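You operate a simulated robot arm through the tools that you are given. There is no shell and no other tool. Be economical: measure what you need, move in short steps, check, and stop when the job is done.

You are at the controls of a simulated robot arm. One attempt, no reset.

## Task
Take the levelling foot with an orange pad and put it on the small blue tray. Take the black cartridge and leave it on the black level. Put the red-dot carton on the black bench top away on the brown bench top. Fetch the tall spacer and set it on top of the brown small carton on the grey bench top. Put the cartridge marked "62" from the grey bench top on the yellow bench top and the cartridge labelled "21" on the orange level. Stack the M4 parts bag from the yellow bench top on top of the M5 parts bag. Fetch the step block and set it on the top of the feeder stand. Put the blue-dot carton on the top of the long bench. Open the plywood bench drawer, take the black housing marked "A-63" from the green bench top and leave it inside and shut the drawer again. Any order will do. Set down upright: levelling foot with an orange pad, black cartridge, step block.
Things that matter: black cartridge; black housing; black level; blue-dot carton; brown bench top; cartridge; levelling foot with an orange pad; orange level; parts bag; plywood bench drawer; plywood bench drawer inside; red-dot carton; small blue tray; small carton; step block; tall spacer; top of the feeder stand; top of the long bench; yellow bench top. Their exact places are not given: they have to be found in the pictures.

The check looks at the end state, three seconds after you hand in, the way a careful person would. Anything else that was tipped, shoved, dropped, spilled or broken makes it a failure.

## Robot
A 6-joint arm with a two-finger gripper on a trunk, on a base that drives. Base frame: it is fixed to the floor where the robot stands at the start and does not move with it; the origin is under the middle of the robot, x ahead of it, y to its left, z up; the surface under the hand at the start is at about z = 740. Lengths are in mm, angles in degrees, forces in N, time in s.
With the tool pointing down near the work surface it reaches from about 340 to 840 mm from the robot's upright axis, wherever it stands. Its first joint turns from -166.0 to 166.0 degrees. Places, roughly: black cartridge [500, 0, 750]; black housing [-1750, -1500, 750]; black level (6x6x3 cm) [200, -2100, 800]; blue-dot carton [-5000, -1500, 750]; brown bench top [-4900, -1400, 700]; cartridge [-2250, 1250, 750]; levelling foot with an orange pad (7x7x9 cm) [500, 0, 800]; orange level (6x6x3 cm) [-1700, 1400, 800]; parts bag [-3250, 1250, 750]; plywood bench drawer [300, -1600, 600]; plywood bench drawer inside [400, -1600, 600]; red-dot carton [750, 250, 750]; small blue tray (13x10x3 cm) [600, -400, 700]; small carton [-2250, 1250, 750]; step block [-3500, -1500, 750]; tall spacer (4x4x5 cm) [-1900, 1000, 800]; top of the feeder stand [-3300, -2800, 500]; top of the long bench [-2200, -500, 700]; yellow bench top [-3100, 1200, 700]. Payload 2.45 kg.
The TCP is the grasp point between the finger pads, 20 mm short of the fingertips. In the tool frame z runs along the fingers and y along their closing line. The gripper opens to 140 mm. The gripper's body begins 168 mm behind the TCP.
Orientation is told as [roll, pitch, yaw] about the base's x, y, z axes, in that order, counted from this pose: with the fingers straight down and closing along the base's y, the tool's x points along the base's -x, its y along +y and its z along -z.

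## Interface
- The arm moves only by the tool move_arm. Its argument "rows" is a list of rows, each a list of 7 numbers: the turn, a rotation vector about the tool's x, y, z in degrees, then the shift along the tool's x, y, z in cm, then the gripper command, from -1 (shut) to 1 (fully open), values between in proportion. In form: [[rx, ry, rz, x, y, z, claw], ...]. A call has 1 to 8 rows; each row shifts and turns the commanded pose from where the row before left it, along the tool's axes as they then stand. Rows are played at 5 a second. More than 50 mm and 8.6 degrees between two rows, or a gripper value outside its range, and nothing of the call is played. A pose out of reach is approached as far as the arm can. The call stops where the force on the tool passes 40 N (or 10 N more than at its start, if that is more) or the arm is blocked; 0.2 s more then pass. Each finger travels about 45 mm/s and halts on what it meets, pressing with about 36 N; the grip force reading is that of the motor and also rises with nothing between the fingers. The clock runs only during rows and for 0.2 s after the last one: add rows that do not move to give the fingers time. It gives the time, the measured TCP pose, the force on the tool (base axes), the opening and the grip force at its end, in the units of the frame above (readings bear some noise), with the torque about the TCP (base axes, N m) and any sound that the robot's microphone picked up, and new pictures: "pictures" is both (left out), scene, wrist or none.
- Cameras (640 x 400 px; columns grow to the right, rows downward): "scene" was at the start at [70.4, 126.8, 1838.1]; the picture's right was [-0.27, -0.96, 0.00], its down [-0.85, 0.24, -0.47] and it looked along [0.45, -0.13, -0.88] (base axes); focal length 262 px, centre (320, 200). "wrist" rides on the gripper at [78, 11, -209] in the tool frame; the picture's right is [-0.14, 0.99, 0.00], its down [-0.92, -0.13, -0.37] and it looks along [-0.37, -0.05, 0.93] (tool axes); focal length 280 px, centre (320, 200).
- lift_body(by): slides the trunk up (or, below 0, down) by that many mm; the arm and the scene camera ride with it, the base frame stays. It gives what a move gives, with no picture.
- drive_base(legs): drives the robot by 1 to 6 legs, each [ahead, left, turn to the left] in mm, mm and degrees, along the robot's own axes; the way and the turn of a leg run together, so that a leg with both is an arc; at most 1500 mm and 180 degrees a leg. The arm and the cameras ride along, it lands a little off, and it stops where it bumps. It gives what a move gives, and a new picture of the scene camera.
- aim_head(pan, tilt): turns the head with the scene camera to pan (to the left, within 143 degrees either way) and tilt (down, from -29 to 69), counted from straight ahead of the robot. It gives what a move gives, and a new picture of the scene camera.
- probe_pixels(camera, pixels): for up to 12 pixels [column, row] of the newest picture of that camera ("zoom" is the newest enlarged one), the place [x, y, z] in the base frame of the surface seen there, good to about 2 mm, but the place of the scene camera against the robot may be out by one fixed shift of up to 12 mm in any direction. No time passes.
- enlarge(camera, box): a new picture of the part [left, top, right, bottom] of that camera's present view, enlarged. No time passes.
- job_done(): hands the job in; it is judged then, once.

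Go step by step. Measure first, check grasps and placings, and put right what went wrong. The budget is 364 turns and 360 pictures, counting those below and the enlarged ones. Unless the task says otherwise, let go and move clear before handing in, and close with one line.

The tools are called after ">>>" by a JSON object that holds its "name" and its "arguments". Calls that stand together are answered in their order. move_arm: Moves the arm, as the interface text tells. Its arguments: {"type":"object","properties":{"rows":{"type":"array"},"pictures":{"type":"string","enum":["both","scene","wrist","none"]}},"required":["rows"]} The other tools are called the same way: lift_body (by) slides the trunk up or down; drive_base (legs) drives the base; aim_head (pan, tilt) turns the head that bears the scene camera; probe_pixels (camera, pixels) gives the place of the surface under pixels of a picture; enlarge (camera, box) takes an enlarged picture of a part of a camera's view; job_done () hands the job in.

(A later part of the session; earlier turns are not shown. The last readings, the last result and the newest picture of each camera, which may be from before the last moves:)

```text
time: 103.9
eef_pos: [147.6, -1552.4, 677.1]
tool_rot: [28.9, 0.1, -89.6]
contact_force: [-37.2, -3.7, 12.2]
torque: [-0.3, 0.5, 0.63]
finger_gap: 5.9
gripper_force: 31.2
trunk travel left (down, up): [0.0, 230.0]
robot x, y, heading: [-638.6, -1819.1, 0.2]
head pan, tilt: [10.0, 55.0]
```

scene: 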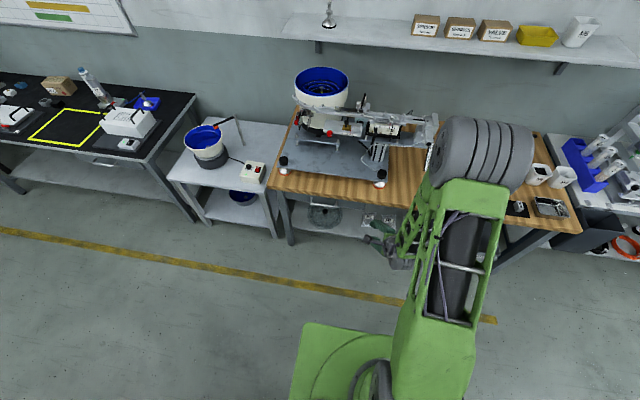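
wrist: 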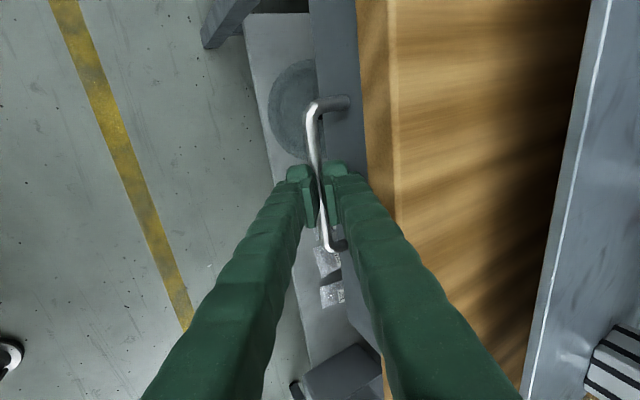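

Handle gripped. Pulling 3 cm with the arm first.

>>> {"name": "move_arm", "arguments": {"rows": [[0, 0, 0, 0, -0.87, -0.48, -1], [0, 0, 0, 0, -0.87, -0.48, -1], [0, 0, 0, 0, -0.87, -0.48, -1], [0, 0, 0, 0, 0, 0, -1]], "pictures": "wrist"}}

```text
time: 104.9
eef_pos: [122.5, -1554.0, 674.5]
tool_rot: [29.0, 0.1, -89.6]
contact_force: [-0.3, 0.8, 0.8]
torque: [0.03, 0.0, 0.0]
finger_gap: 0.0
gripper_force: 29.2
trunk travel left (down, up): [0.0, 230.0]
robot x, y, heading: [-639.5, -1820.5, 0.5]
head pan, tilt: [10.0, 55.0]
```

wrist: 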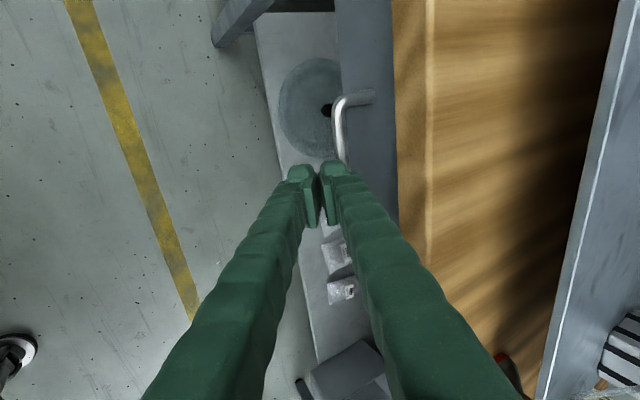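

The grip was only at the fingertips and slipped off: the upper finger touched the bench edge. Backing out and adding tilt (toward 36°).

>>> {"name": "move_arm", "arguments": {"rows": [[0, 0, 0, 0, -1, -2, -0.9], [-3.5, 0, 0, 0, 0, -2, -0.7], [-3.5, 0, 0, 0, 0, 0, -0.7], [0, 0, 0, 0, 0, 0, -0.7]], "pictures": "wrist"}}

```text
time: 105.9
eef_pos: [93.8, -1554.2, 706.7]
tool_rot: [36.0, 0.1, -89.6]
contact_force: [0.1, -0.2, 0.9]
torque: [0.0, -0.03, -0.03]
finger_gap: 20.8
gripper_force: 0.1
trunk travel left (down, up): [0.0, 230.0]
robot x, y, heading: [-641.9, -1820.4, 0.2]
head pan, tilt: [10.0, 55.0]
```

wrist: 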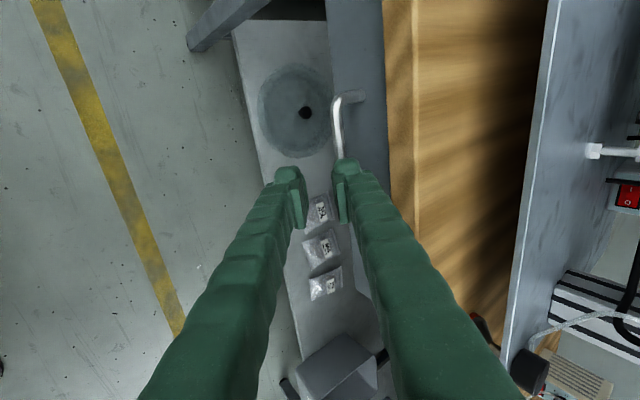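

>>> {"name": "move_arm", "arguments": {"rows": [[-4, 0, 0, 0, 0, 0, -0.7], [-4, 0, 0, 0, 0, 0, -0.7], [-4, 0, 0, 0, 0, 0, -0.7], [0, 0, 0, 0, 0, 0, -0.7]], "pictures": "wrist"}}

```text
time: 106.9
eef_pos: [91.8, -1554.8, 705.7]
tool_rot: [47.9, 0.0, -89.6]
contact_force: [-0.7, -0.6, -0.8]
torque: [0.0, -0.02, -0.02]
finger_gap: 21.0
gripper_force: 0.1
trunk travel left (down, up): [0.0, 230.0]
robot x, y, heading: [-637.2, -1815.3, 0.5]
head pan, tilt: [10.0, 55.0]
```

wrist: 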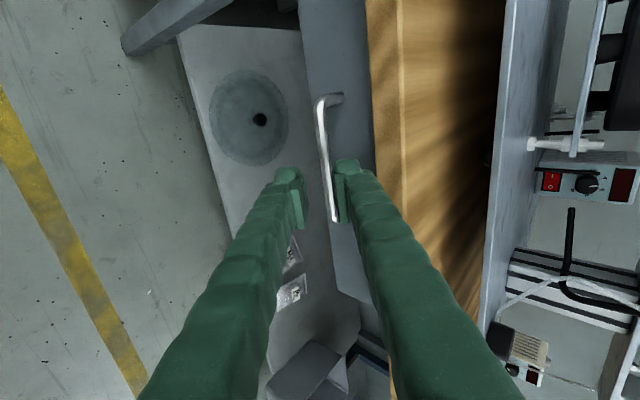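

48° is reachable down here. Adding 12° more.

>>> {"name": "move_arm", "arguments": {"rows": [[-4, 0, 0, 0, 0, 0, -0.7], [-4, 0, 0, 0, 0, 0, -0.7], [-4, 0, 0, 0, 0, 0, -0.7], [0, 0, 0, 0, 0, 0, -0.7]], "pictures": "wrist"}}

>>> {"name": "probe_pixels", "arguments": {"camera": "wrist", "pixels": [[320, 150], [320, 130], [320, 110], [325, 170], [328, 190]]}}

```text
time: 107.9
eef_pos: [93.6, -1554.3, 706.5]
tool_rot: [60.0, 0.0, -89.8]
contact_force: [0.2, -0.6, 0.4]
torque: [0.01, -0.01, -0.03]
finger_gap: 20.9
gripper_force: 0.0
trunk travel left (down, up): [0.0, 230.0]
robot x, y, heading: [-638.5, -1819.8, 0.3]
head pan, tilt: [10.0, 55.0]
```

wrist: 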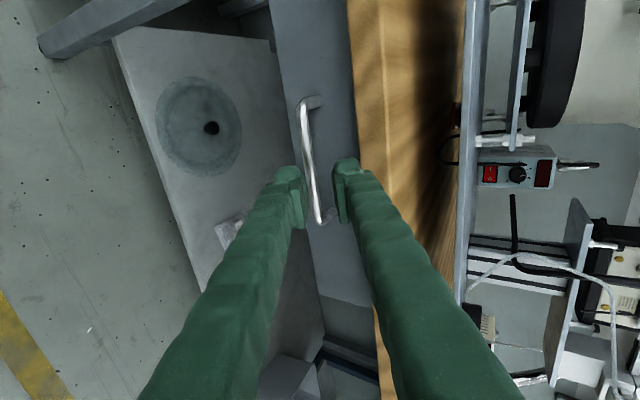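

```text
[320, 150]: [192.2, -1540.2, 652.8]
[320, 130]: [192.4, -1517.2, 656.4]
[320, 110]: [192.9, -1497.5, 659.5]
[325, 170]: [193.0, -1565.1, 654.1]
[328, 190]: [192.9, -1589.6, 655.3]
```

Shifting −7 mm across and advancing 7.4 cm along the tool.

>>> {"name": "move_arm", "arguments": {"rows": [[0, 0, 0, 0, -0.75, 1, -0.62], [0, 0, 0, 0, 0, 2.4, -0.62], [0, 0, 0, 0, 0, 2.4, -0.62], [0, 0, 0, 0, 0, 1.6, -0.62], [0, 0, 0, 0, 0, 0, -0.62]], "pictures": "wrist"}}

>>> {"name": "enlarge", "arguments": {"camera": "wrist", "box": [250, 90, 410, 240]}}

```text
time: 109.1
eef_pos: [154.0, -1553.5, 664.5]
tool_rot: [59.9, 0.1, -89.8]
contact_force: [0.4, 0.0, -0.1]
torque: [-0.03, 0.0, 0.02]
finger_gap: 26.6
gripper_force: 0.0
trunk travel left (down, up): [0.0, 230.0]
robot x, y, heading: [-639.8, -1821.8, 0.3]
head pan, tilt: [10.0, 55.0]
```

wrist: 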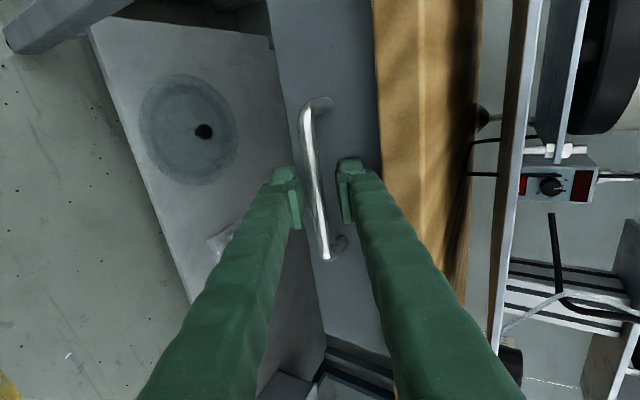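

```text
2.67 times, centred on (330, 165) of wrist
```

zoom: 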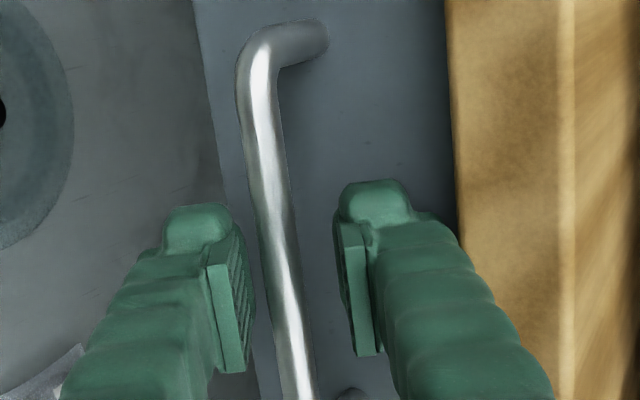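

No contact, bar well between the pads. Closing.

>>> {"name": "move_arm", "arguments": {"rows": [[0, 0, 0, 0, 0, 0, -1], [0, 0, 0, 0, 0, 0, -1], [0, 0, 0, 0, 0, 0, -1], [0, 0, 0, 0, 0, 0, -1]], "pictures": "none"}}

>>> {"name": "move_arm", "arguments": {"rows": [[0, 0, 0, 0, -0.5, -0.87, -1], [0, 0, 0, 0, -0.5, -0.87, -1], [0, 0, 0, 0, -0.5, -0.87, -1], [0, 0, 0, 0, 0, 0, -1]], "pictures": "wrist"}}

```text
time: 110.1
eef_pos: [152.7, -1552.6, 662.0]
tool_rot: [59.7, 0.0, -89.6]
contact_force: [-4.1, 0.1, -13.4]
torque: [-0.68, 0.07, 0.53]
finger_gap: 10.1
gripper_force: 37.3
trunk travel left (down, up): [0.0, 230.0]
robot x, y, heading: [-640.5, -1827.3, 0.3]
head pan, tilt: [10.0, 55.0]
```

```text
time: 111.1
eef_pos: [122.7, -1553.0, 661.4]
tool_rot: [59.8, 0.0, -89.7]
contact_force: [-0.3, 0.9, -14.2]
torque: [-0.66, 0.12, 0.47]
finger_gap: 9.7
gripper_force: 37.2
trunk travel left (down, up): [0.0, 230.0]
robot x, y, heading: [-642.6, -1821.4, 0.3]
head pan, tilt: [10.0, 55.0]
```

wrist: 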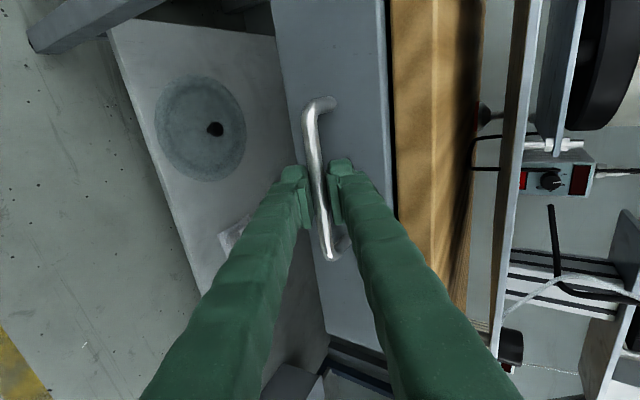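

Drawer moves with the hand. Pulling on by driving back 220 mm.

>>> {"name": "drive_base", "arguments": {"legs": [[-110, 0, 0], [-110, 0, 0]]}}

>>> {"name": "move_arm", "arguments": {"rows": [[0, 0, 0, 0, 0, 0, -1]], "pictures": "wrist"}}

```text
time: 113.0
eef_pos: [-97.2, -1553.2, 662.0]
tool_rot: [59.8, 0.0, -89.7]
contact_force: [-1.9, 10.7, -18.5]
torque: [-0.67, 0.1, 0.47]
finger_gap: 10.1
gripper_force: 37.7
trunk travel left (down, up): [0.0, 230.0]
robot x, y, heading: [-858.1, -1820.6, 0.6]
head pan, tilt: [10.0, 55.0]
```

scene: 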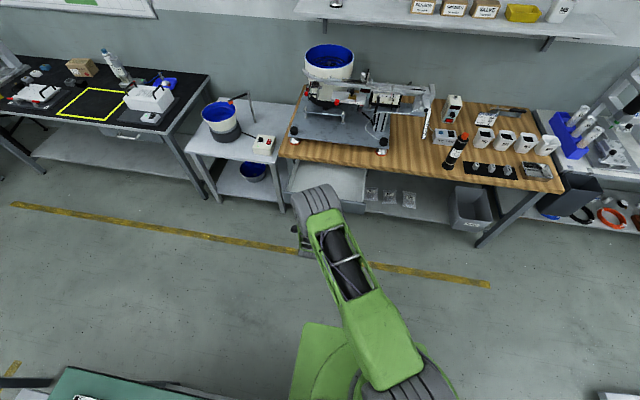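

```text
time: 113.5
eef_pos: [-98.2, -1552.9, 661.0]
tool_rot: [59.8, 0.0, -89.5]
contact_force: [-2.1, 2.2, -4.9]
torque: [-0.59, 0.09, 0.71]
finger_gap: 9.6
gripper_force: 37.4
trunk travel left (down, up): [0.0, 230.0]
robot x, y, heading: [-859.4, -1821.9, 0.2]
head pan, tilt: [10.0, 55.0]
```

wrist: 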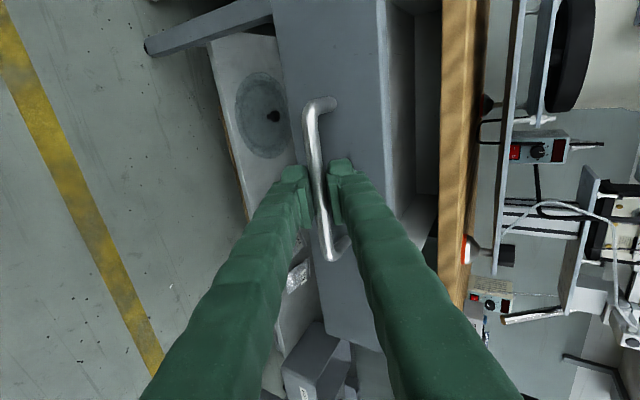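

Drawer is open ~250 mm. Releasing and backing the fingers out.

>>> {"name": "move_arm", "arguments": {"rows": [[0, 0, 0, 0, 0, 0, -0.6], [0, 0, 0, 0, 0, 0, -0.6], [0, 0, 0, 0, 0, 0, -0.6], [0, 0, 0, 0, 0, -3, -0.6], [0, 0, 0, 0, 0, -4, -0.6], [4, 0, 0, 0, 1, -3, -0.6], [7, 0, 0, 0, 2, -1, -0.6], [7, 0, 0, 0, 3, 0, -0.6]], "pictures": "none"}}

>>> {"name": "move_arm", "arguments": {"rows": [[8, 0, 0, 0, 2, -2, -0.3], [8, 0, 0, 0, 2, -2, 0], [8, 0, 0, 0, 1, -3, 0], [8, 0, 0, 0, 0, -4, 0], [8, 0, 0, 0, 0, -4, 0]], "pictures": "both"}}

```text
time: 115.2
eef_pos: [-156.9, -1552.3, 765.6]
tool_rot: [41.9, 0.1, -89.6]
contact_force: [0.5, -0.2, -0.3]
torque: [-0.02, -0.03, 0.0]
finger_gap: 28.0
gripper_force: 0.1
trunk travel left (down, up): [0.0, 230.0]
robot x, y, heading: [-859.9, -1820.6, 0.5]
head pan, tilt: [10.0, 55.0]
```

```text
time: 116.5
eef_pos: [-206.5, -1565.0, 891.1]
tool_rot: [9.1, -6.3, -90.5]
contact_force: [0.1, 0.0, -0.1]
torque: [0.02, -0.02, 0.04]
finger_gap: 69.9
gripper_force: 0.1
out of reach, approached as far as the arm can: row 2, 3, 4, 5
trunk travel left (down, up): [0.0, 230.0]
robot x, y, heading: [-860.2, -1818.8, 0.2]
head pan, tilt: [10.0, 55.0]
```

scene: 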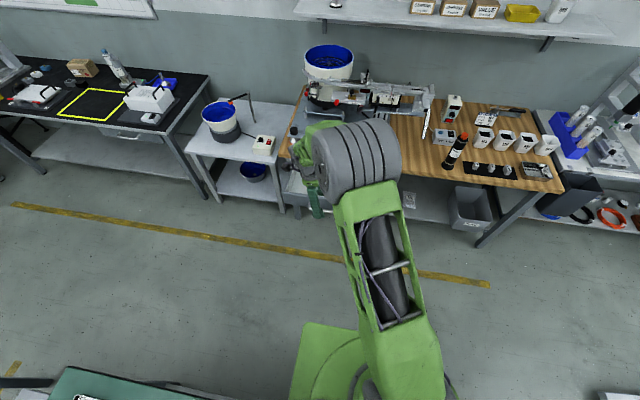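
wrist: 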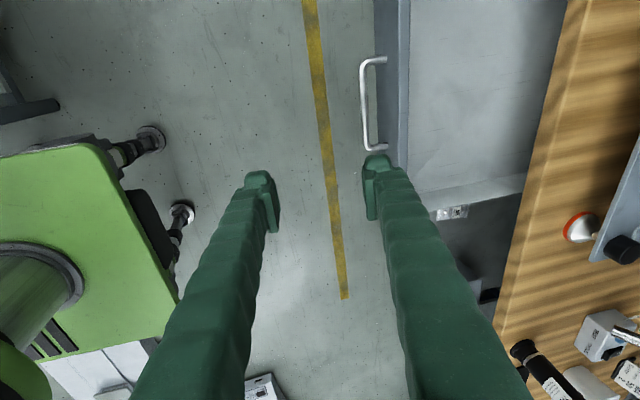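

>>> {"name": "probe_pixels", "arguments": {"camera": "wrist", "pixels": [[400, 100], [450, 100], [500, 100], [450, 20], [450, 170], [400, 165], [480, 185], [530, 150], [470, 10]]}}

>>> {"name": "aim_head", "arguments": {"pan": 120, "tilt": 45}}

```text
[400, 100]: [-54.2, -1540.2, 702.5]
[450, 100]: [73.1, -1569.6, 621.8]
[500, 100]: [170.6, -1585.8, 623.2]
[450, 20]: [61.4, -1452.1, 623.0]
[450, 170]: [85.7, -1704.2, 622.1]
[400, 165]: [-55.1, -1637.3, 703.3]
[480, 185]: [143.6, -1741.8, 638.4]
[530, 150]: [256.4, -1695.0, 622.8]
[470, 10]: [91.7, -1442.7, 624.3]
```

```text
time: 118.3
eef_pos: [-205.2, -1564.6, 891.4]
tool_rot: [9.1, -6.4, -90.5]
contact_force: [0.3, 0.2, -0.7]
torque: [0.0, 0.0, 0.01]
finger_gap: 70.2
gripper_force: 0.1
trunk travel left (down, up): [0.0, 230.0]
robot x, y, heading: [-862.5, -1818.5, 0.1]
head pan, tilt: [120.0, 45.0]
```

scene: 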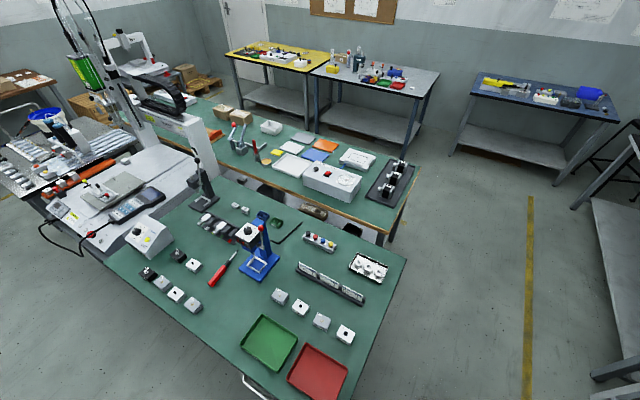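

Drawer: floor z≈622, front wall top 703 at x≈−54, open to x≈170. Now zooming on the small housings on the green bench.

>>> {"name": "enlarge", "arguments": {"camera": "scene", "box": [100, 220, 260, 320]}}

>>> {"name": "enlarge", "arguments": {"camera": "scene", "box": [190, 190, 410, 330]}}

>>> {"name": "probe_pixels", "arguments": {"camera": "scene", "pixels": [[148, 272], [180, 256], [162, 282], [192, 265], [405, 258], [248, 390], [110, 265], [300, 390]]}}

```text
4.00 times, centred on (180, 270) of scene
```

zoom: 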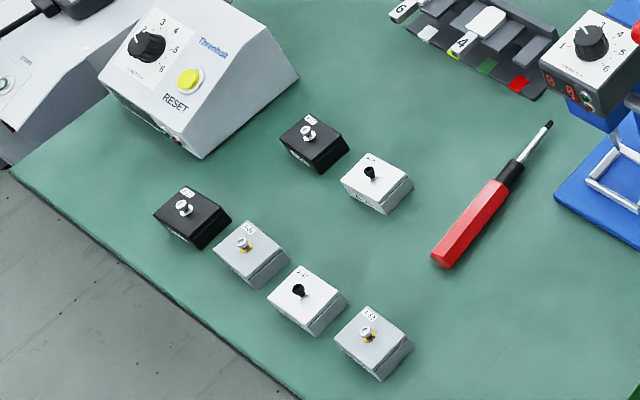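

```text
2.86 times, centred on (300, 260) of scene
```

zoom: 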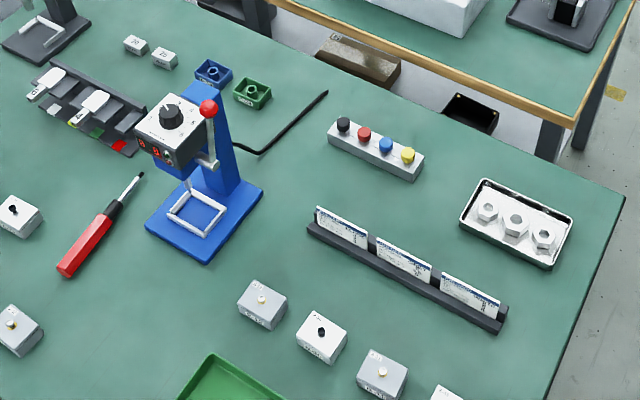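

```text
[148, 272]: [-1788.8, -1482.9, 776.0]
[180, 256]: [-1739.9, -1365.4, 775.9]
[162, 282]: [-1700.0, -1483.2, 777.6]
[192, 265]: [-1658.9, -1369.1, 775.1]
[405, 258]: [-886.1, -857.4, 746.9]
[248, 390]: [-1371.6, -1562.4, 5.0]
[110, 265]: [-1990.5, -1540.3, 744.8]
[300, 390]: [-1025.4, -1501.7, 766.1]
```

Two black housings at (−1789,−1483) and (−1740,−1365). Reading their labels.

>>> {"name": "enlarge", "arguments": {"camera": "scene", "box": [134, 262, 162, 286]}}

>>> {"name": "enlarge", "arguments": {"camera": "scene", "box": [166, 246, 194, 268]}}

```text
16.00 times, centred on (148, 274) of scene
```

zoom: 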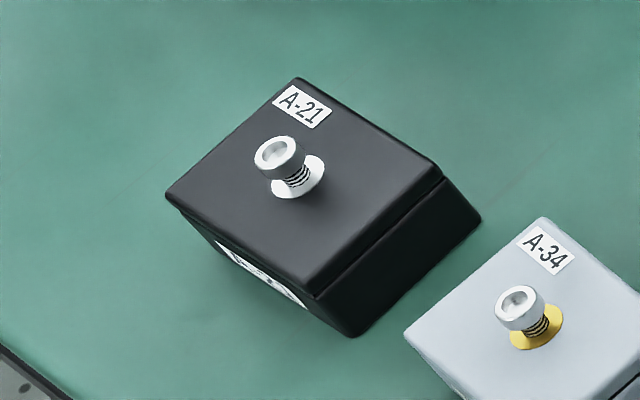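

```text
16.00 times, centred on (180, 257) of scene
```

zoom: 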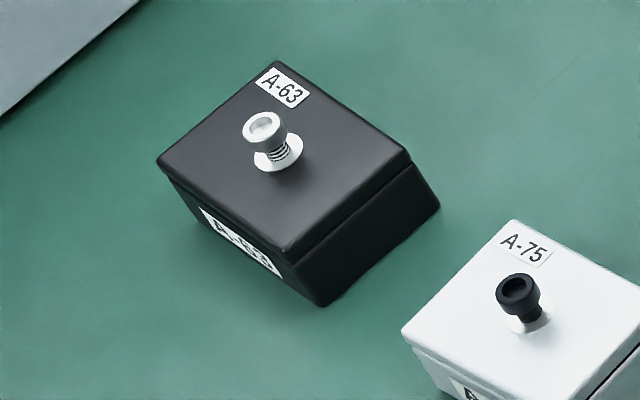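

The target is A‑63 at (−1740,−1365). Raising the trunk, straightening and retracting the arm before driving.

>>> {"name": "lift_body", "arguments": {"by": 100}}

>>> {"name": "move_arm", "arguments": {"rows": [[6, 4, 0, 0, 0, -3, 0], [3, 2.4, 0, -3, 0, -3, 0], [0, 0, 0, -3, -2, -3, 0], [0, 0, 0, -3, -2, -3, 0], [0, 0, 0, -3, -2, -3, 0], [0, 0, 0, -3, -2, -3, 0], [0, 0, 0, -3, -3, -2, 0]], "pictures": "none"}}

>>> {"name": "aim_head", "arguments": {"pan": 140, "tilt": 35}}

>>> {"name": "aim_head", "arguments": {"pan": -143, "tilt": 40}}

```text
time: 119.7
eef_pos: [-207.5, -1565.5, 989.9]
tool_rot: [9.2, -6.4, -90.7]
contact_force: [0.8, -0.6, 0.8]
torque: [0.01, 0.03, -0.03]
finger_gap: 70.0
gripper_force: 0.0
trunk travel left (down, up): [-100.0, 130.0]
robot x, y, heading: [-860.6, -1820.6, 0.1]
head pan, tilt: [120.0, 45.0]
```

```text
time: 121.3
eef_pos: [-366.3, -1729.1, 1146.0]
tool_rot: [9.4, -7.8, -90.8]
contact_force: [-0.2, -0.3, -0.5]
torque: [0.01, -0.03, 0.01]
finger_gap: 70.0
gripper_force: 0.1
out of reach, approached as far as the arm can: row 1, 2, 6, 7
trunk travel left (down, up): [-100.0, 130.0]
robot x, y, heading: [-860.5, -1824.5, 0.1]
head pan, tilt: [120.0, 45.0]
```

```text
time: 122.1
eef_pos: [-363.8, -1726.8, 1146.1]
tool_rot: [9.3, -7.8, -90.8]
contact_force: [-0.6, 0.1, -0.3]
torque: [-0.01, 0.01, 0.02]
finger_gap: 70.0
gripper_force: 0.1
trunk travel left (down, up): [-100.0, 130.0]
robot x, y, heading: [-859.9, -1824.5, 0.3]
head pan, tilt: [140.0, 35.0]
```

scene: 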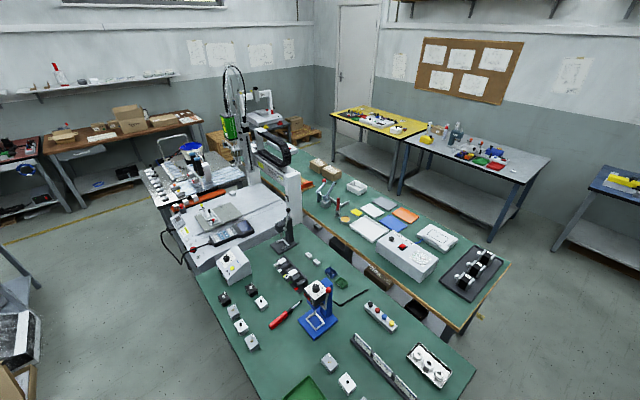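

```text
time: 126.0
eef_pos: [-364.5, -1728.2, 1145.8]
tool_rot: [9.3, -7.9, -90.8]
contact_force: [-0.2, 1.0, -0.7]
torque: [0.02, 0.0, 0.03]
finger_gap: 69.8
gripper_force: 0.2
trunk travel left (down, up): [-100.0, 130.0]
robot x, y, heading: [-858.9, -1823.2, 0.2]
head pan, tilt: [-143.0, 40.0]
```

scene: 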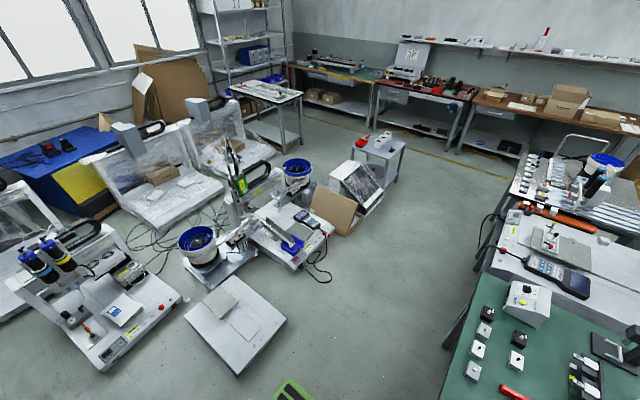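

Checking floor obstacles behind me, and turning the tool back to its neutral yaw.

>>> {"name": "probe_pixels", "arguments": {"camera": "scene", "pixels": [[285, 320], [240, 375], [245, 285], [355, 225], [400, 170], [320, 290], [430, 350], [300, 250], [188, 310]]}}

>>> {"name": "move_arm", "arguments": {"rows": [[0, 0, -8, 0, 0, 0, 0], [0, 0, -8, 0, 0, 0, 0], [0, 0, -8, 0, 0, 0, 0], [0, 0, -8, 0, 0, 0, 0], [0, 0, -8, 0, 0, 0, 0], [0, 0, -8, 0, 0, 0, 0], [0, 0, -8, 0, 0, 0, 0], [0, 0, -8, 0, 0, 0, 0]], "pictures": "none"}}

>>> {"name": "move_arm", "arguments": {"rows": [[0, 0, -8, 0, 0, 0, 0], [0, 0, -8, 0, 0, 0, 0], [0, 0, -8, 0, 0, 0, 0]], "pictures": "none"}}

```text
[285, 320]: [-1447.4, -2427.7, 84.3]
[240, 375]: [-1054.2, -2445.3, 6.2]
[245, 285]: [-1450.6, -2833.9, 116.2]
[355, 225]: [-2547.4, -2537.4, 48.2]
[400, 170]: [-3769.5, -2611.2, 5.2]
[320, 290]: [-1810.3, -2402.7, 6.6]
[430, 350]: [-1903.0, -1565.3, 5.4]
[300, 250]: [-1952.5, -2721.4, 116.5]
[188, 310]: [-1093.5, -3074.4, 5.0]
```

```text
time: 127.8
eef_pos: [-370.6, -1726.7, 1128.4]
tool_rot: [-2.8, -11.2, -25.7]
contact_force: [-0.3, -0.9, -0.1]
torque: [0.0, -0.03, 0.03]
finger_gap: 70.1
gripper_force: 0.1
out of reach, approached as far as the arm can: row 1, 2, 3, 4
trunk travel left (down, up): [-100.0, 130.0]
robot x, y, heading: [-858.0, -1819.8, 0.4]
head pan, tilt: [-143.0, 40.0]
```

```text
time: 128.6
eef_pos: [-370.1, -1725.9, 1128.6]
tool_rot: [-7.1, -9.2, -1.6]
contact_force: [0.4, -0.1, 0.4]
torque: [-0.01, 0.01, 0.02]
finger_gap: 70.0
gripper_force: 0.0
trunk travel left (down, up): [-100.0, 130.0]
robot x, y, heading: [-861.5, -1822.9, 0.3]
head pan, tilt: [-143.0, 40.0]
```

>>> {"name": "move_arm", "arguments": {"rows": [[-5, 5, 1, 0, 0, 0, 0], [-2.2, 4.2, 0.6, 0, 0, 0, 0.5], [0, 0, 0, 0, 0, 0, 1]], "pictures": "none"}}

>>> {"name": "drive_base", "arguments": {"legs": [[-850, -100, 0], [0, 0, 90]]}}

```text
time: 129.4
eef_pos: [-369.6, -1726.8, 1128.8]
tool_rot: [-7.0, -9.2, -1.6]
contact_force: [0.1, 0.8, 0.1]
torque: [-0.02, 0.0, 0.06]
finger_gap: 121.3
gripper_force: 0.0
out of reach, approached as far as the arm can: row 1, 2
trunk travel left (down, up): [-100.0, 130.0]
robot x, y, heading: [-861.8, -1823.7, 0.3]
head pan, tilt: [-143.0, 40.0]
```

```text
time: 137.9
eef_pos: [-1843.4, -1451.8, 1128.2]
tool_rot: [-7.0, -9.2, 92.3]
contact_force: [0.6, 0.0, 0.5]
torque: [0.03, 0.02, -0.02]
finger_gap: 140.0
gripper_force: 0.0
trunk travel left (down, up): [-100.0, 130.0]
robot x, y, heading: [-1716.4, -1933.6, 94.4]
head pan, tilt: [-143.0, 40.0]
```

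scene: 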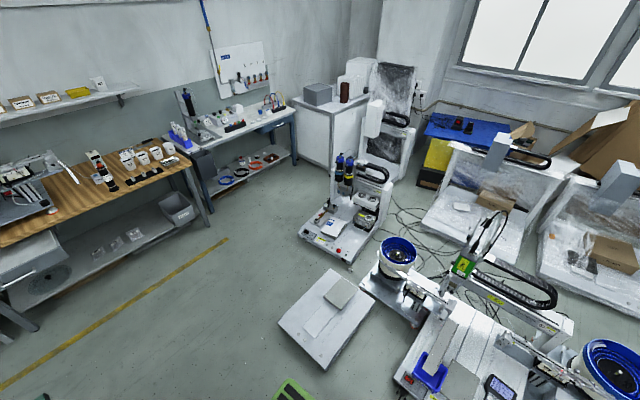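

Now facing the green bench. Lowering a bit, levelling the tool and moving over A‑63.

>>> {"name": "move_arm", "arguments": {"rows": [[0, 0, 0, -2.5, -3, 2.5, 1], [-3.5, 4.6, 0.8, -2.5, -3, 2, 1], [-3.5, 4.6, 0.8, -2.5, -3, 2, 1], [0, 0, 0, 0, 0, 2, 1]], "pictures": "both"}}

```text
time: 138.9
eef_pos: [-1762.7, -1394.0, 1040.3]
tool_rot: [-7.6, -5.8, 90.7]
contact_force: [-0.4, -0.4, 0.1]
torque: [-0.05, 0.02, 0.02]
finger_gap: 140.0
gripper_force: 0.0
out of reach, approached as far as the arm can: row 2, 3
trunk travel left (down, up): [-100.0, 130.0]
robot x, y, heading: [-1711.4, -1934.1, 93.9]
head pan, tilt: [-143.0, 40.0]
```

scene: 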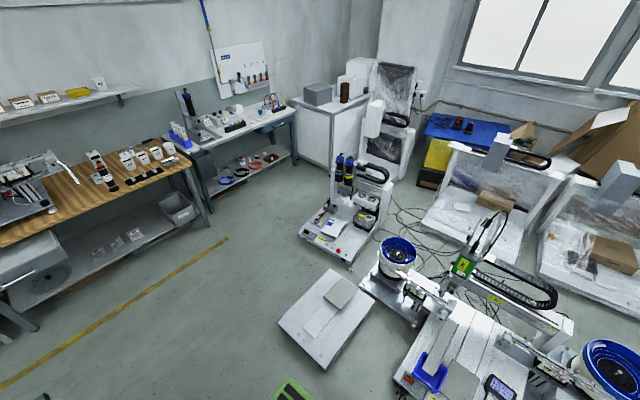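
wrist: 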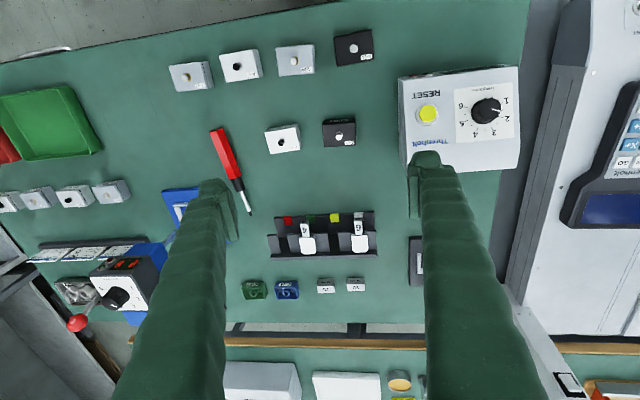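

>>> {"name": "move_arm", "arguments": {"rows": [[0, 0, 0, 0, 0, 4, 1], [0, 3, 0, 0, 0, 2, 1], [-3.8, 2.8, 0, 0, 0, 0, 1], [-3.8, 0, 0, 0, 0, 0, 1]], "pictures": "wrist"}}

```text
time: 139.9
eef_pos: [-1753.8, -1392.1, 975.5]
tool_rot: [-6.8, -2.2, 90.3]
contact_force: [0.4, -0.6, -1.2]
torque: [-0.02, 0.02, 0.02]
finger_gap: 139.7
gripper_force: 0.1
out of reach, approached as far as the arm can: row 3, 4
trunk travel left (down, up): [-100.0, 130.0]
robot x, y, heading: [-1711.4, -1931.5, 94.5]
head pan, tilt: [-143.0, 40.0]
```

wrist: 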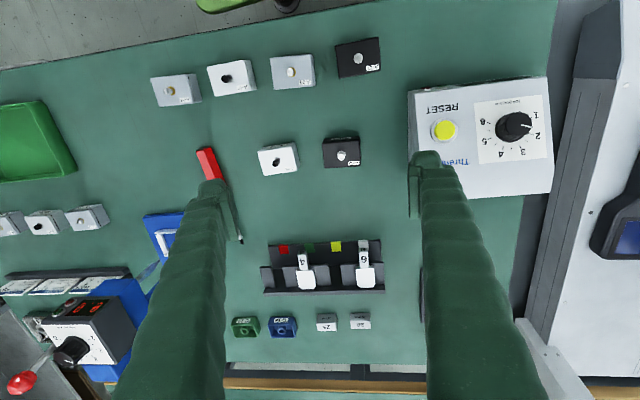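

>>> {"name": "move_arm", "arguments": {"rows": [[-3, 0, 0, 0, 0, 0, 1], [0, 0, 0, 0, 0, 0, 1]], "pictures": "none"}}

>>> {"name": "move_arm", "arguments": {"rows": [[0, 3, 0, 0, 0, 0, 1], [0, 0, 0, 0, 0, 0, 1]], "pictures": "none"}}

>>> {"name": "move_arm", "arguments": {"rows": [[0, 0, 0, 0, 0, 4, 1], [-3, 0, 0, 0, 0, 0, 1], [0, 0, 0, 0, 0, 0, 1]], "pictures": "none"}}

```text
time: 140.5
eef_pos: [-1754.6, -1391.8, 976.6]
tool_rot: [-6.8, -2.2, 90.3]
contact_force: [-0.3, -0.3, -0.8]
torque: [0.04, -0.01, 0.02]
finger_gap: 139.8
gripper_force: 0.1
out of reach, approached as far as the arm can: row 1
trunk travel left (down, up): [-100.0, 130.0]
robot x, y, heading: [-1718.6, -1932.8, 94.2]
head pan, tilt: [-143.0, 40.0]
```

```text
time: 141.1
eef_pos: [-1752.0, -1396.3, 970.8]
tool_rot: [-7.9, 0.2, 90.0]
contact_force: [0.6, -0.2, 0.2]
torque: [0.0, -0.01, -0.03]
finger_gap: 140.3
gripper_force: 0.1
out of reach, approached as far as the arm can: row 1
trunk travel left (down, up): [-100.0, 130.0]
robot x, y, heading: [-1711.7, -1936.4, 94.3]
head pan, tilt: [-143.0, 40.0]
```

```text
time: 141.9
eef_pos: [-1749.0, -1396.4, 932.3]
tool_rot: [-6.9, 0.7, 89.9]
contact_force: [-0.4, 0.3, -0.4]
torque: [0.03, 0.0, 0.0]
finger_gap: 140.2
gripper_force: 0.0
out of reach, approached as far as the arm can: row 2
trunk travel left (down, up): [-100.0, 130.0]
robot x, y, heading: [-1713.7, -1934.5, 94.1]
head pan, tilt: [-143.0, 40.0]
```

The wrist seems to be in a flipped branch and can't get vertical (7° lean left over). I'll turn to open floor and unwind it.

>>> {"name": "drive_base", "arguments": {"legs": [[-100, 0, 0], [0, 0, -94]]}}

>>> {"name": "aim_head", "arguments": {"pan": 0, "tilt": 50}}

```text
time: 147.0
eef_pos: [-1168.4, -2031.3, 931.9]
tool_rot: [-6.8, 0.7, -3.4]
contact_force: [-0.2, -0.6, -0.3]
torque: [0.04, 0.0, -0.01]
finger_gap: 139.9
gripper_force: 0.1
trunk travel left (down, up): [-100.0, 130.0]
robot x, y, heading: [-1707.4, -2036.8, 0.9]
head pan, tilt: [-143.0, 40.0]
```

scene: 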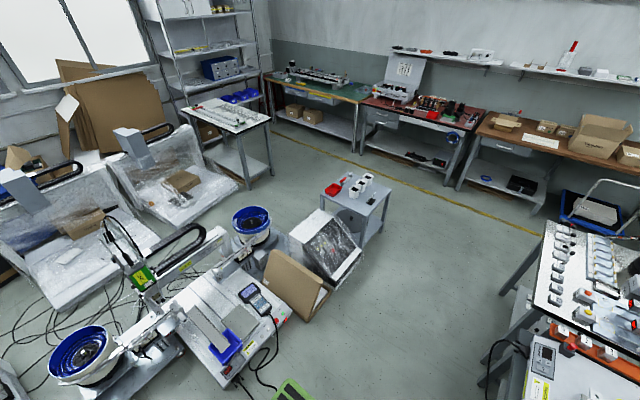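

```text
time: 149.2
eef_pos: [-1168.5, -2030.5, 929.8]
tool_rot: [-6.8, 0.8, -3.4]
contact_force: [-0.4, -0.4, 0.3]
torque: [-0.01, 0.0, -0.02]
finger_gap: 140.2
gripper_force: 0.1
trunk travel left (down, up): [-100.0, 130.0]
robot x, y, heading: [-1703.4, -2034.1, 0.8]
head pan, tilt: [0.0, 50.0]
```

scene: 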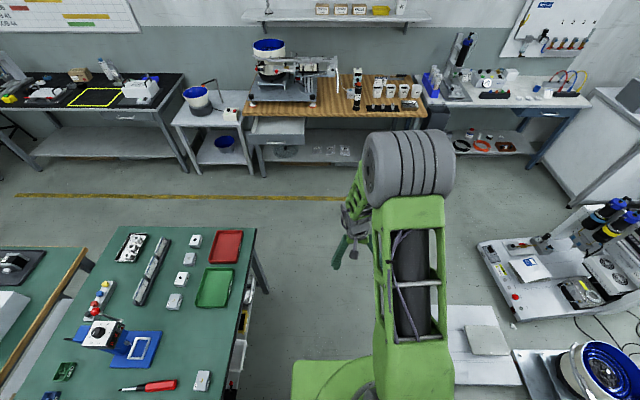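

>>> {"name": "enlarge", "arguments": {"camera": "scene", "box": [300, 110, 470, 290]}}

```text
2.22 times, centred on (385, 200) of scene
```

zoom: 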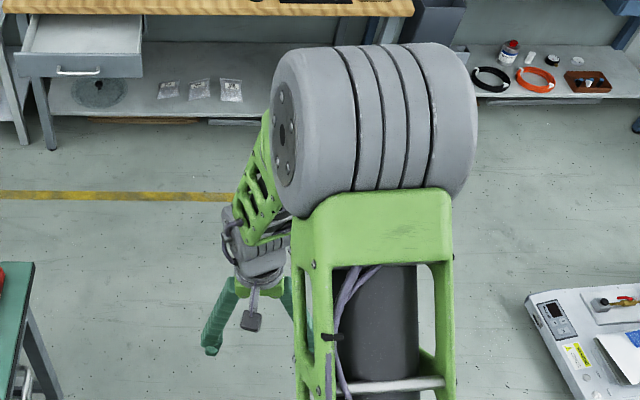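

The arm's forearm roll is probably near its stop. I'll swing the tool: lean right, tilt forward past the forearm line, bring lean back, then tilt straight back down.

>>> {"name": "move_arm", "arguments": {"rows": [[8, 0, 0, 0, 0, 0, 0], [8, 0, 0, 0, 0, 0, 0], [0, -8, 0, 0, 0, 2, 0], [0, -8, 0, 0, 0, 2, 0], [0, -8, 0, 0, 0, 2, 0], [0, -8, 0, 0, 0, 2, 0], [0, -8, 0, 0, 0, 2, 0], [0, -8, 0, 0, 0, 2, 0]], "pictures": "none"}}

```text
time: 151.0
eef_pos: [-1132.3, -2075.5, 829.0]
tool_rot: [-31.8, -42.7, 19.8]
contact_force: [-0.6, -0.7, 0.6]
torque: [0.0, -0.01, 0.02]
finger_gap: 69.9
gripper_force: 0.0
trunk travel left (down, up): [-100.0, 130.0]
robot x, y, heading: [-1706.2, -2036.3, 0.9]
head pan, tilt: [0.0, 50.0]
```

>>> {"name": "move_arm", "arguments": {"rows": [[0, -8, 0, 0, 0, 2, 0], [0, -8, 0, 0, 0, 2, 0], [-6, 0, 0, 0, 0, 0, 0], [-6, 0, 0, 0, 0, 0, 0], [-6, 0, 0, 0, 0, 0, 0]], "pictures": "none"}}

```text
time: 152.2
eef_pos: [-1102.4, -2086.9, 806.9]
tool_rot: [-25.0, -55.3, 34.6]
contact_force: [-1.1, 0.6, -0.6]
torque: [-0.02, -0.02, -0.01]
finger_gap: 69.9
gripper_force: 0.1
trunk travel left (down, up): [-100.0, 130.0]
robot x, y, heading: [-1709.3, -2031.7, 0.9]
head pan, tilt: [0.0, 50.0]
```

>>> {"name": "move_arm", "arguments": {"rows": [[0, 0, 6.5, 0, 0, 0, 0], [0, 0, 6.5, 0, 0, 0, 0], [0, 0, 6, 0, 0, 0, 0], [4, 0, 0, 0, 0, 0, 0]], "pictures": "none"}}

```text
time: 153.2
eef_pos: [-1103.5, -2087.7, 807.6]
tool_rot: [0.3, -58.9, -0.3]
contact_force: [0.7, 0.0, -0.4]
torque: [0.02, -0.01, 0.02]
finger_gap: 69.8
gripper_force: 0.0
trunk travel left (down, up): [-100.0, 130.0]
robot x, y, heading: [-1707.4, -2031.6, 1.0]
head pan, tilt: [0.0, 50.0]
```

Now in the neutral plane at −59° tilt. Centring the hand on the arm's own plane (shift left ~6.5 cm), then tilting straight back.

>>> {"name": "move_arm", "arguments": {"rows": [[0, 0, 0, 0, 3.3, 0, 0], [0, 0, 0, 0, 3.3, 0, 0], [0, 5, 0, 0, 0, 0, 0], [0, 5, 0, 0, 0, 0, 0], [0, 5, 0, 0, 0, 0, 0], [0, 5, 0, 0, 0, 0, 0], [0, 5, 0, 0, 0, 0, 0], [0, 5, 0, 0, 0, 0, 0]], "pictures": "none"}}

```text
time: 155.0
eef_pos: [-1102.7, -2021.8, 806.4]
tool_rot: [0.2, -28.8, -0.1]
contact_force: [-1.0, 0.1, 0.0]
torque: [0.03, 0.02, -0.01]
finger_gap: 69.5
gripper_force: 0.1
trunk travel left (down, up): [-100.0, 130.0]
robot x, y, heading: [-1708.5, -2034.4, 0.9]
head pan, tilt: [0.0, 50.0]
```

Tracked cleanly. Continuing back to vertical while rising.

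>>> {"name": "move_arm", "arguments": {"rows": [[0, 6, 0, 0, 0, 0, 0], [0, 6, 0, 0, 0, 0, 0], [0, 6, 0, 0, 0, 0, 0], [0, 6, 0, 0, 0, 0, 0], [0, 4.8, 0, 0, 0, -2, 0], [0, 0, 0, 2, 0, -4, 0], [0, 0, 0, 2, 0, -4, 0], [0, 0, 0, 2, 0, -4, 0]], "pictures": "none"}}

```text
time: 156.8
eef_pos: [-1165.5, -2022.4, 948.1]
tool_rot: [0.1, -0.2, 0.1]
contact_force: [-0.7, -0.3, -1.1]
torque: [0.0, -0.08, 0.03]
finger_gap: 70.2
gripper_force: 0.1
trunk travel left (down, up): [-100.0, 130.0]
robot x, y, heading: [-1706.3, -2035.8, 0.7]
head pan, tilt: [0.0, 50.0]
```

Wrist is unwound and vertical. Raising and turning back to the green bench.

>>> {"name": "move_arm", "arguments": {"rows": [[0, 0, 0, 0, 0, -5, 1], [0, 0, 0, 0, 0, -5, 1]], "pictures": "none"}}

>>> {"name": "drive_base", "arguments": {"legs": [[0, 0, 89.3], [100, 0, 0]]}}

>>> {"name": "move_arm", "arguments": {"rows": [[0, 0, 0, 0, 0, 2, 1]], "pictures": "wrist"}}

```text
time: 157.4
eef_pos: [-1165.3, -2021.4, 1048.6]
tool_rot: [0.1, -0.1, 0.2]
contact_force: [-0.7, 0.6, 0.1]
torque: [0.01, -0.04, -0.01]
finger_gap: 122.6
gripper_force: 0.0
trunk travel left (down, up): [-100.0, 130.0]
robot x, y, heading: [-1710.5, -2036.3, 0.8]
head pan, tilt: [0.0, 50.0]
```

```text
time: 162.3
eef_pos: [-1698.2, -1388.6, 1047.2]
tool_rot: [0.1, 0.0, 88.0]
contact_force: [0.8, -0.1, 0.1]
torque: [-0.07, 0.0, -0.01]
finger_gap: 140.1
gripper_force: 0.2
trunk travel left (down, up): [-100.0, 130.0]
robot x, y, heading: [-1707.5, -1935.6, 88.9]
head pan, tilt: [0.0, 50.0]
```

scene: 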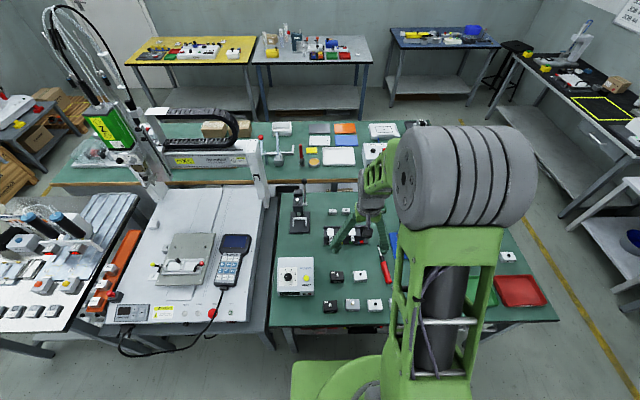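

```text
time: 162.7
eef_pos: [-1698.0, -1389.2, 1026.9]
tool_rot: [0.2, -0.1, 88.0]
contact_force: [-0.3, 0.9, 0.1]
torque: [-0.02, 0.0, -0.01]
finger_gap: 140.3
gripper_force: 0.0
trunk travel left (down, up): [-100.0, 130.0]
robot x, y, heading: [-1704.9, -1932.7, 88.9]
head pan, tilt: [0.0, 50.0]
```

wrist: 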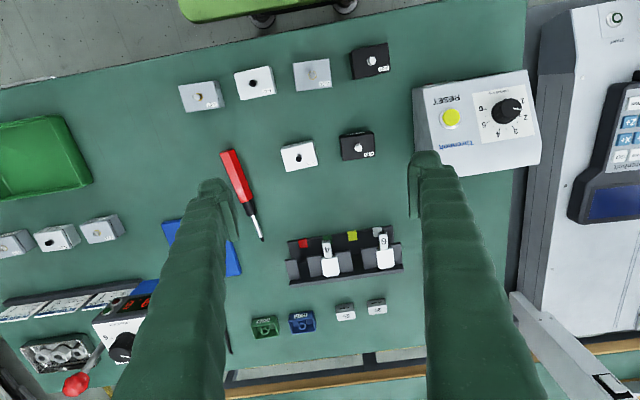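

Black A‑63 is at wrist (357,145). Enlarging to confirm the label and probing.

>>> {"name": "enlarge", "arguments": {"camera": "wrist", "box": [325, 120, 389, 170]}}

>>> {"name": "probe_pixels", "arguments": {"camera": "zoom", "pixels": [[160, 170], [440, 130], [480, 310], [210, 350], [330, 245], [560, 200], [160, 300], [340, 330]]}}

```text
8.00 times, centred on (357, 145) of wrist
```

zoom: 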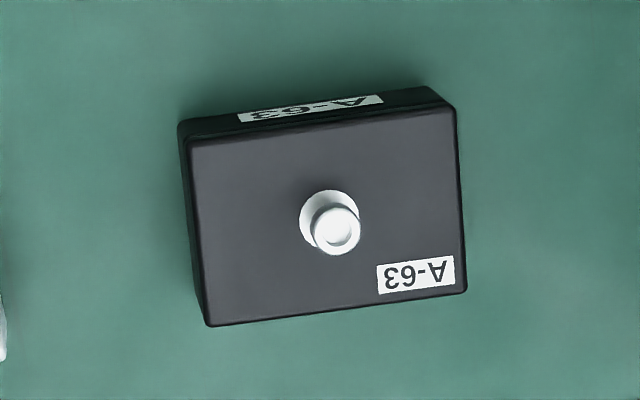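

```text
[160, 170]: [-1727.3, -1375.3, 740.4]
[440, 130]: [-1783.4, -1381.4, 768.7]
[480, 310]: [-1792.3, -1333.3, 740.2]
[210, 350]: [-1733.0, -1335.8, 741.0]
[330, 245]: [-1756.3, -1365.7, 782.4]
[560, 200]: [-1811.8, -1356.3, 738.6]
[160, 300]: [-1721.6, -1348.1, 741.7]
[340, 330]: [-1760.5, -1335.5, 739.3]
```

A‑63 confirmed; centre ≈ (−1759,−1362), top z≈769, 59×40 mm. Moving above it with an 84 mm opening.

>>> {"name": "move_arm", "arguments": {"rows": [[0, 0, -2, -1.2, 3, 2, 0.3], [0, 0, 0, -1.2, 3.1, 2, 0.2], [0, 0, 0, 0, 0, 5, 0.2], [0, 0, 0, 0, 0, 5, 0.2], [0, 0, 0, 0, 0, 4, 0.2]], "pictures": "wrist"}}

>>> {"name": "enlarge", "arguments": {"camera": "wrist", "box": [220, 100, 420, 230]}}

```text
time: 163.9
eef_pos: [-1759.9, -1362.3, 848.7]
tool_rot: [0.1, -0.1, 90.0]
contact_force: [0.0, -0.3, 0.6]
torque: [-0.01, -0.02, 0.01]
finger_gap: 83.9
gripper_force: 0.0
trunk travel left (down, up): [-100.0, 130.0]
robot x, y, heading: [-1704.6, -1933.1, 88.8]
head pan, tilt: [0.0, 50.0]
```

wrist: 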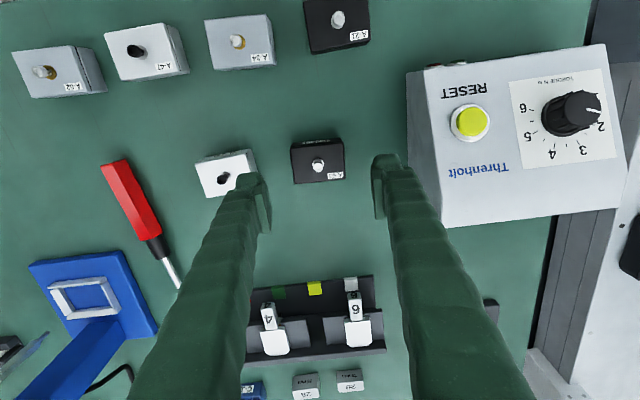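

```text
3.08 times, centred on (320, 165) of wrist
```

zoom: 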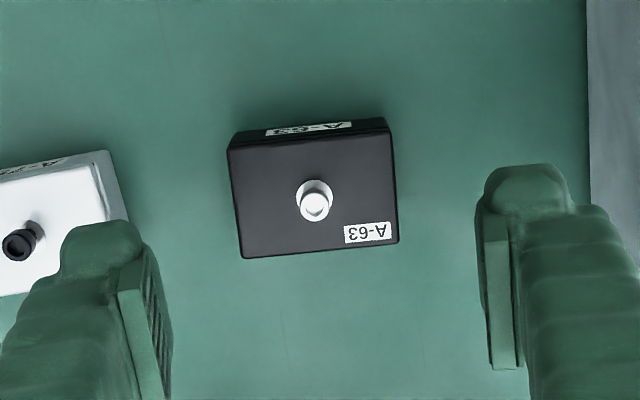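

>>> {"name": "probe_pixels", "arguments": {"camera": "zoom", "pixels": [[125, 210], [112, 160], [232, 160], [388, 140], [395, 235], [245, 250], [318, 200], [100, 180]]}}

```text
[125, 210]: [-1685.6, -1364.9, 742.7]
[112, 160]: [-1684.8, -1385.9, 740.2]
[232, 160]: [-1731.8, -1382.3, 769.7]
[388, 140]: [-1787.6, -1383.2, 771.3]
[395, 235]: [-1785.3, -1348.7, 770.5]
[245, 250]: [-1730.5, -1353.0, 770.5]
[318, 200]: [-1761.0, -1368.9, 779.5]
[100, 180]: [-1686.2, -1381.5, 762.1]
```

Clearances fine (17 mm to the white one). Lowering to z≈764 and closing.

>>> {"name": "move_arm", "arguments": {"rows": [[0, 0, 0, 0.36, 0, 4, 0.2], [0, 0, 0, 0, 0, 4.4, 0.2], [0, 0, 0, 0, 0, 0, -0.3], [0, 0, 0, 0, 0, 0, -1], [0, 0, 0, 0, 0, 0, -1], [0, 0, 0, 0, 0, 0, -1]], "pictures": "wrist"}}

```text
time: 165.3
eef_pos: [-1761.1, -1366.2, 766.2]
tool_rot: [0.2, -0.1, 90.0]
contact_force: [0.2, -1.5, 0.5]
torque: [0.0, 0.0, -0.03]
finger_gap: 54.8
gripper_force: 36.0
trunk travel left (down, up): [-100.0, 130.0]
robot x, y, heading: [-1706.7, -1931.7, 88.9]
head pan, tilt: [0.0, 50.0]
```

wrist: 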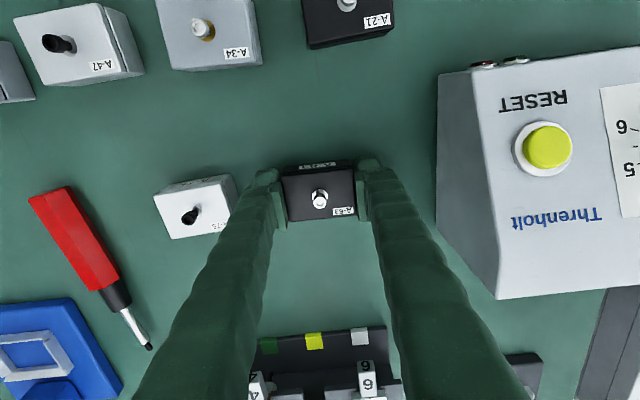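

Gripped. Lifting, then driving back to the drawer.

>>> {"name": "move_arm", "arguments": {"rows": [[0, 0, 0, 0, 0, -3, -1], [0, 0, 0, 0, 0, -5, -1], [0, 0, 0, 0, 0, -5, -1], [0, 0, 0, 0, 0, -5, -1], [0, 0, 0, 0, 0, -5, -1], [0, 0, 0, 0, 0, -5, -1]], "pictures": "wrist"}}

>>> {"name": "drive_base", "arguments": {"legs": [[-60, 0, 0], [0, 0, -88.9], [600, 100, 0], [600, 80, 0]]}}

>>> {"name": "move_arm", "arguments": {"rows": [[0, 0, 0, 0, 0, 0, -1]], "pictures": "wrist"}}

```text
time: 166.7
eef_pos: [-1757.5, -1370.1, 1045.4]
tool_rot: [0.1, -0.1, 90.1]
contact_force: [-0.4, 0.1, -0.4]
torque: [0.05, 0.02, 0.01]
finger_gap: 54.6
gripper_force: 36.4
trunk travel left (down, up): [-100.0, 130.0]
robot x, y, heading: [-1706.8, -1932.3, 89.0]
head pan, tilt: [0.0, 50.0]
```

wrist: 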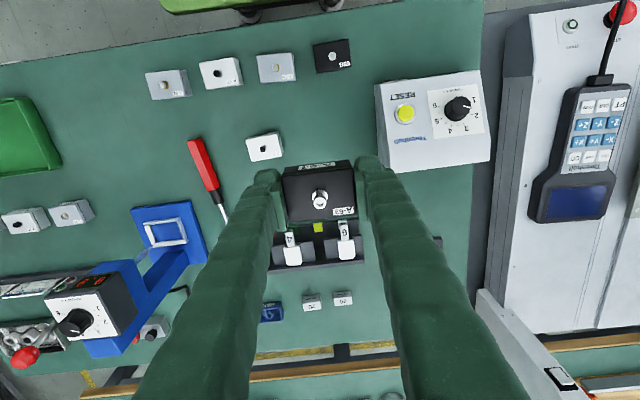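

```text
time: 177.6
eef_pos: [70.5, -1789.7, 1044.1]
tool_rot: [0.1, -0.1, 0.0]
contact_force: [0.4, -0.1, -1.0]
torque: [0.01, 0.03, -0.03]
finger_gap: 54.6
gripper_force: 36.5
trunk travel left (down, up): [-100.0, 130.0]
robot x, y, heading: [-491.4, -1843.5, -1.0]
head pan, tilt: [0.0, 50.0]
```

scene: 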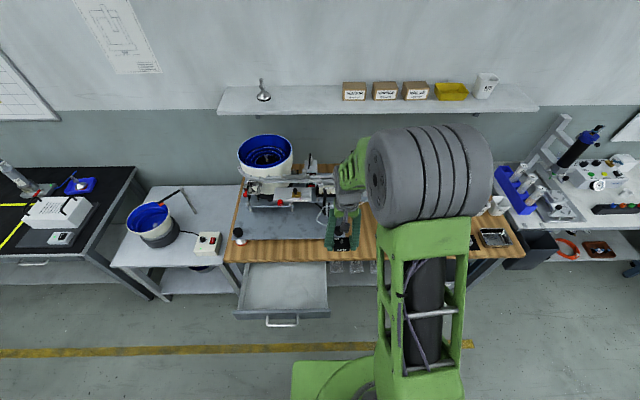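

```text
time: 178.0
eef_pos: [70.6, -1790.4, 1044.6]
tool_rot: [0.1, -0.1, 0.1]
contact_force: [0.1, 0.6, -0.5]
torque: [-0.02, 0.01, -0.02]
finger_gap: 54.4
gripper_force: 36.3
trunk travel left (down, up): [-100.0, 130.0]
robot x, y, heading: [-495.6, -1846.4, -0.7]
head pan, tilt: [0.0, 50.0]
```

wrist: 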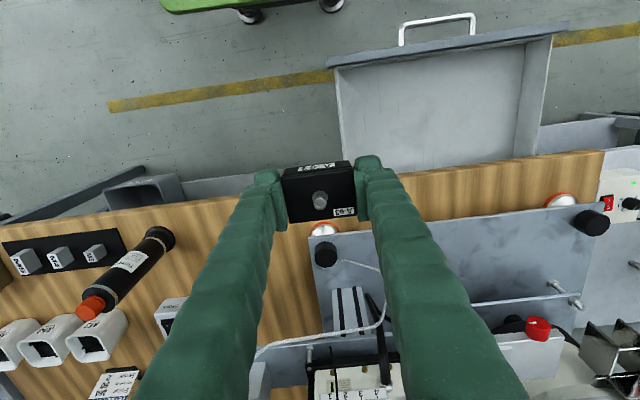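

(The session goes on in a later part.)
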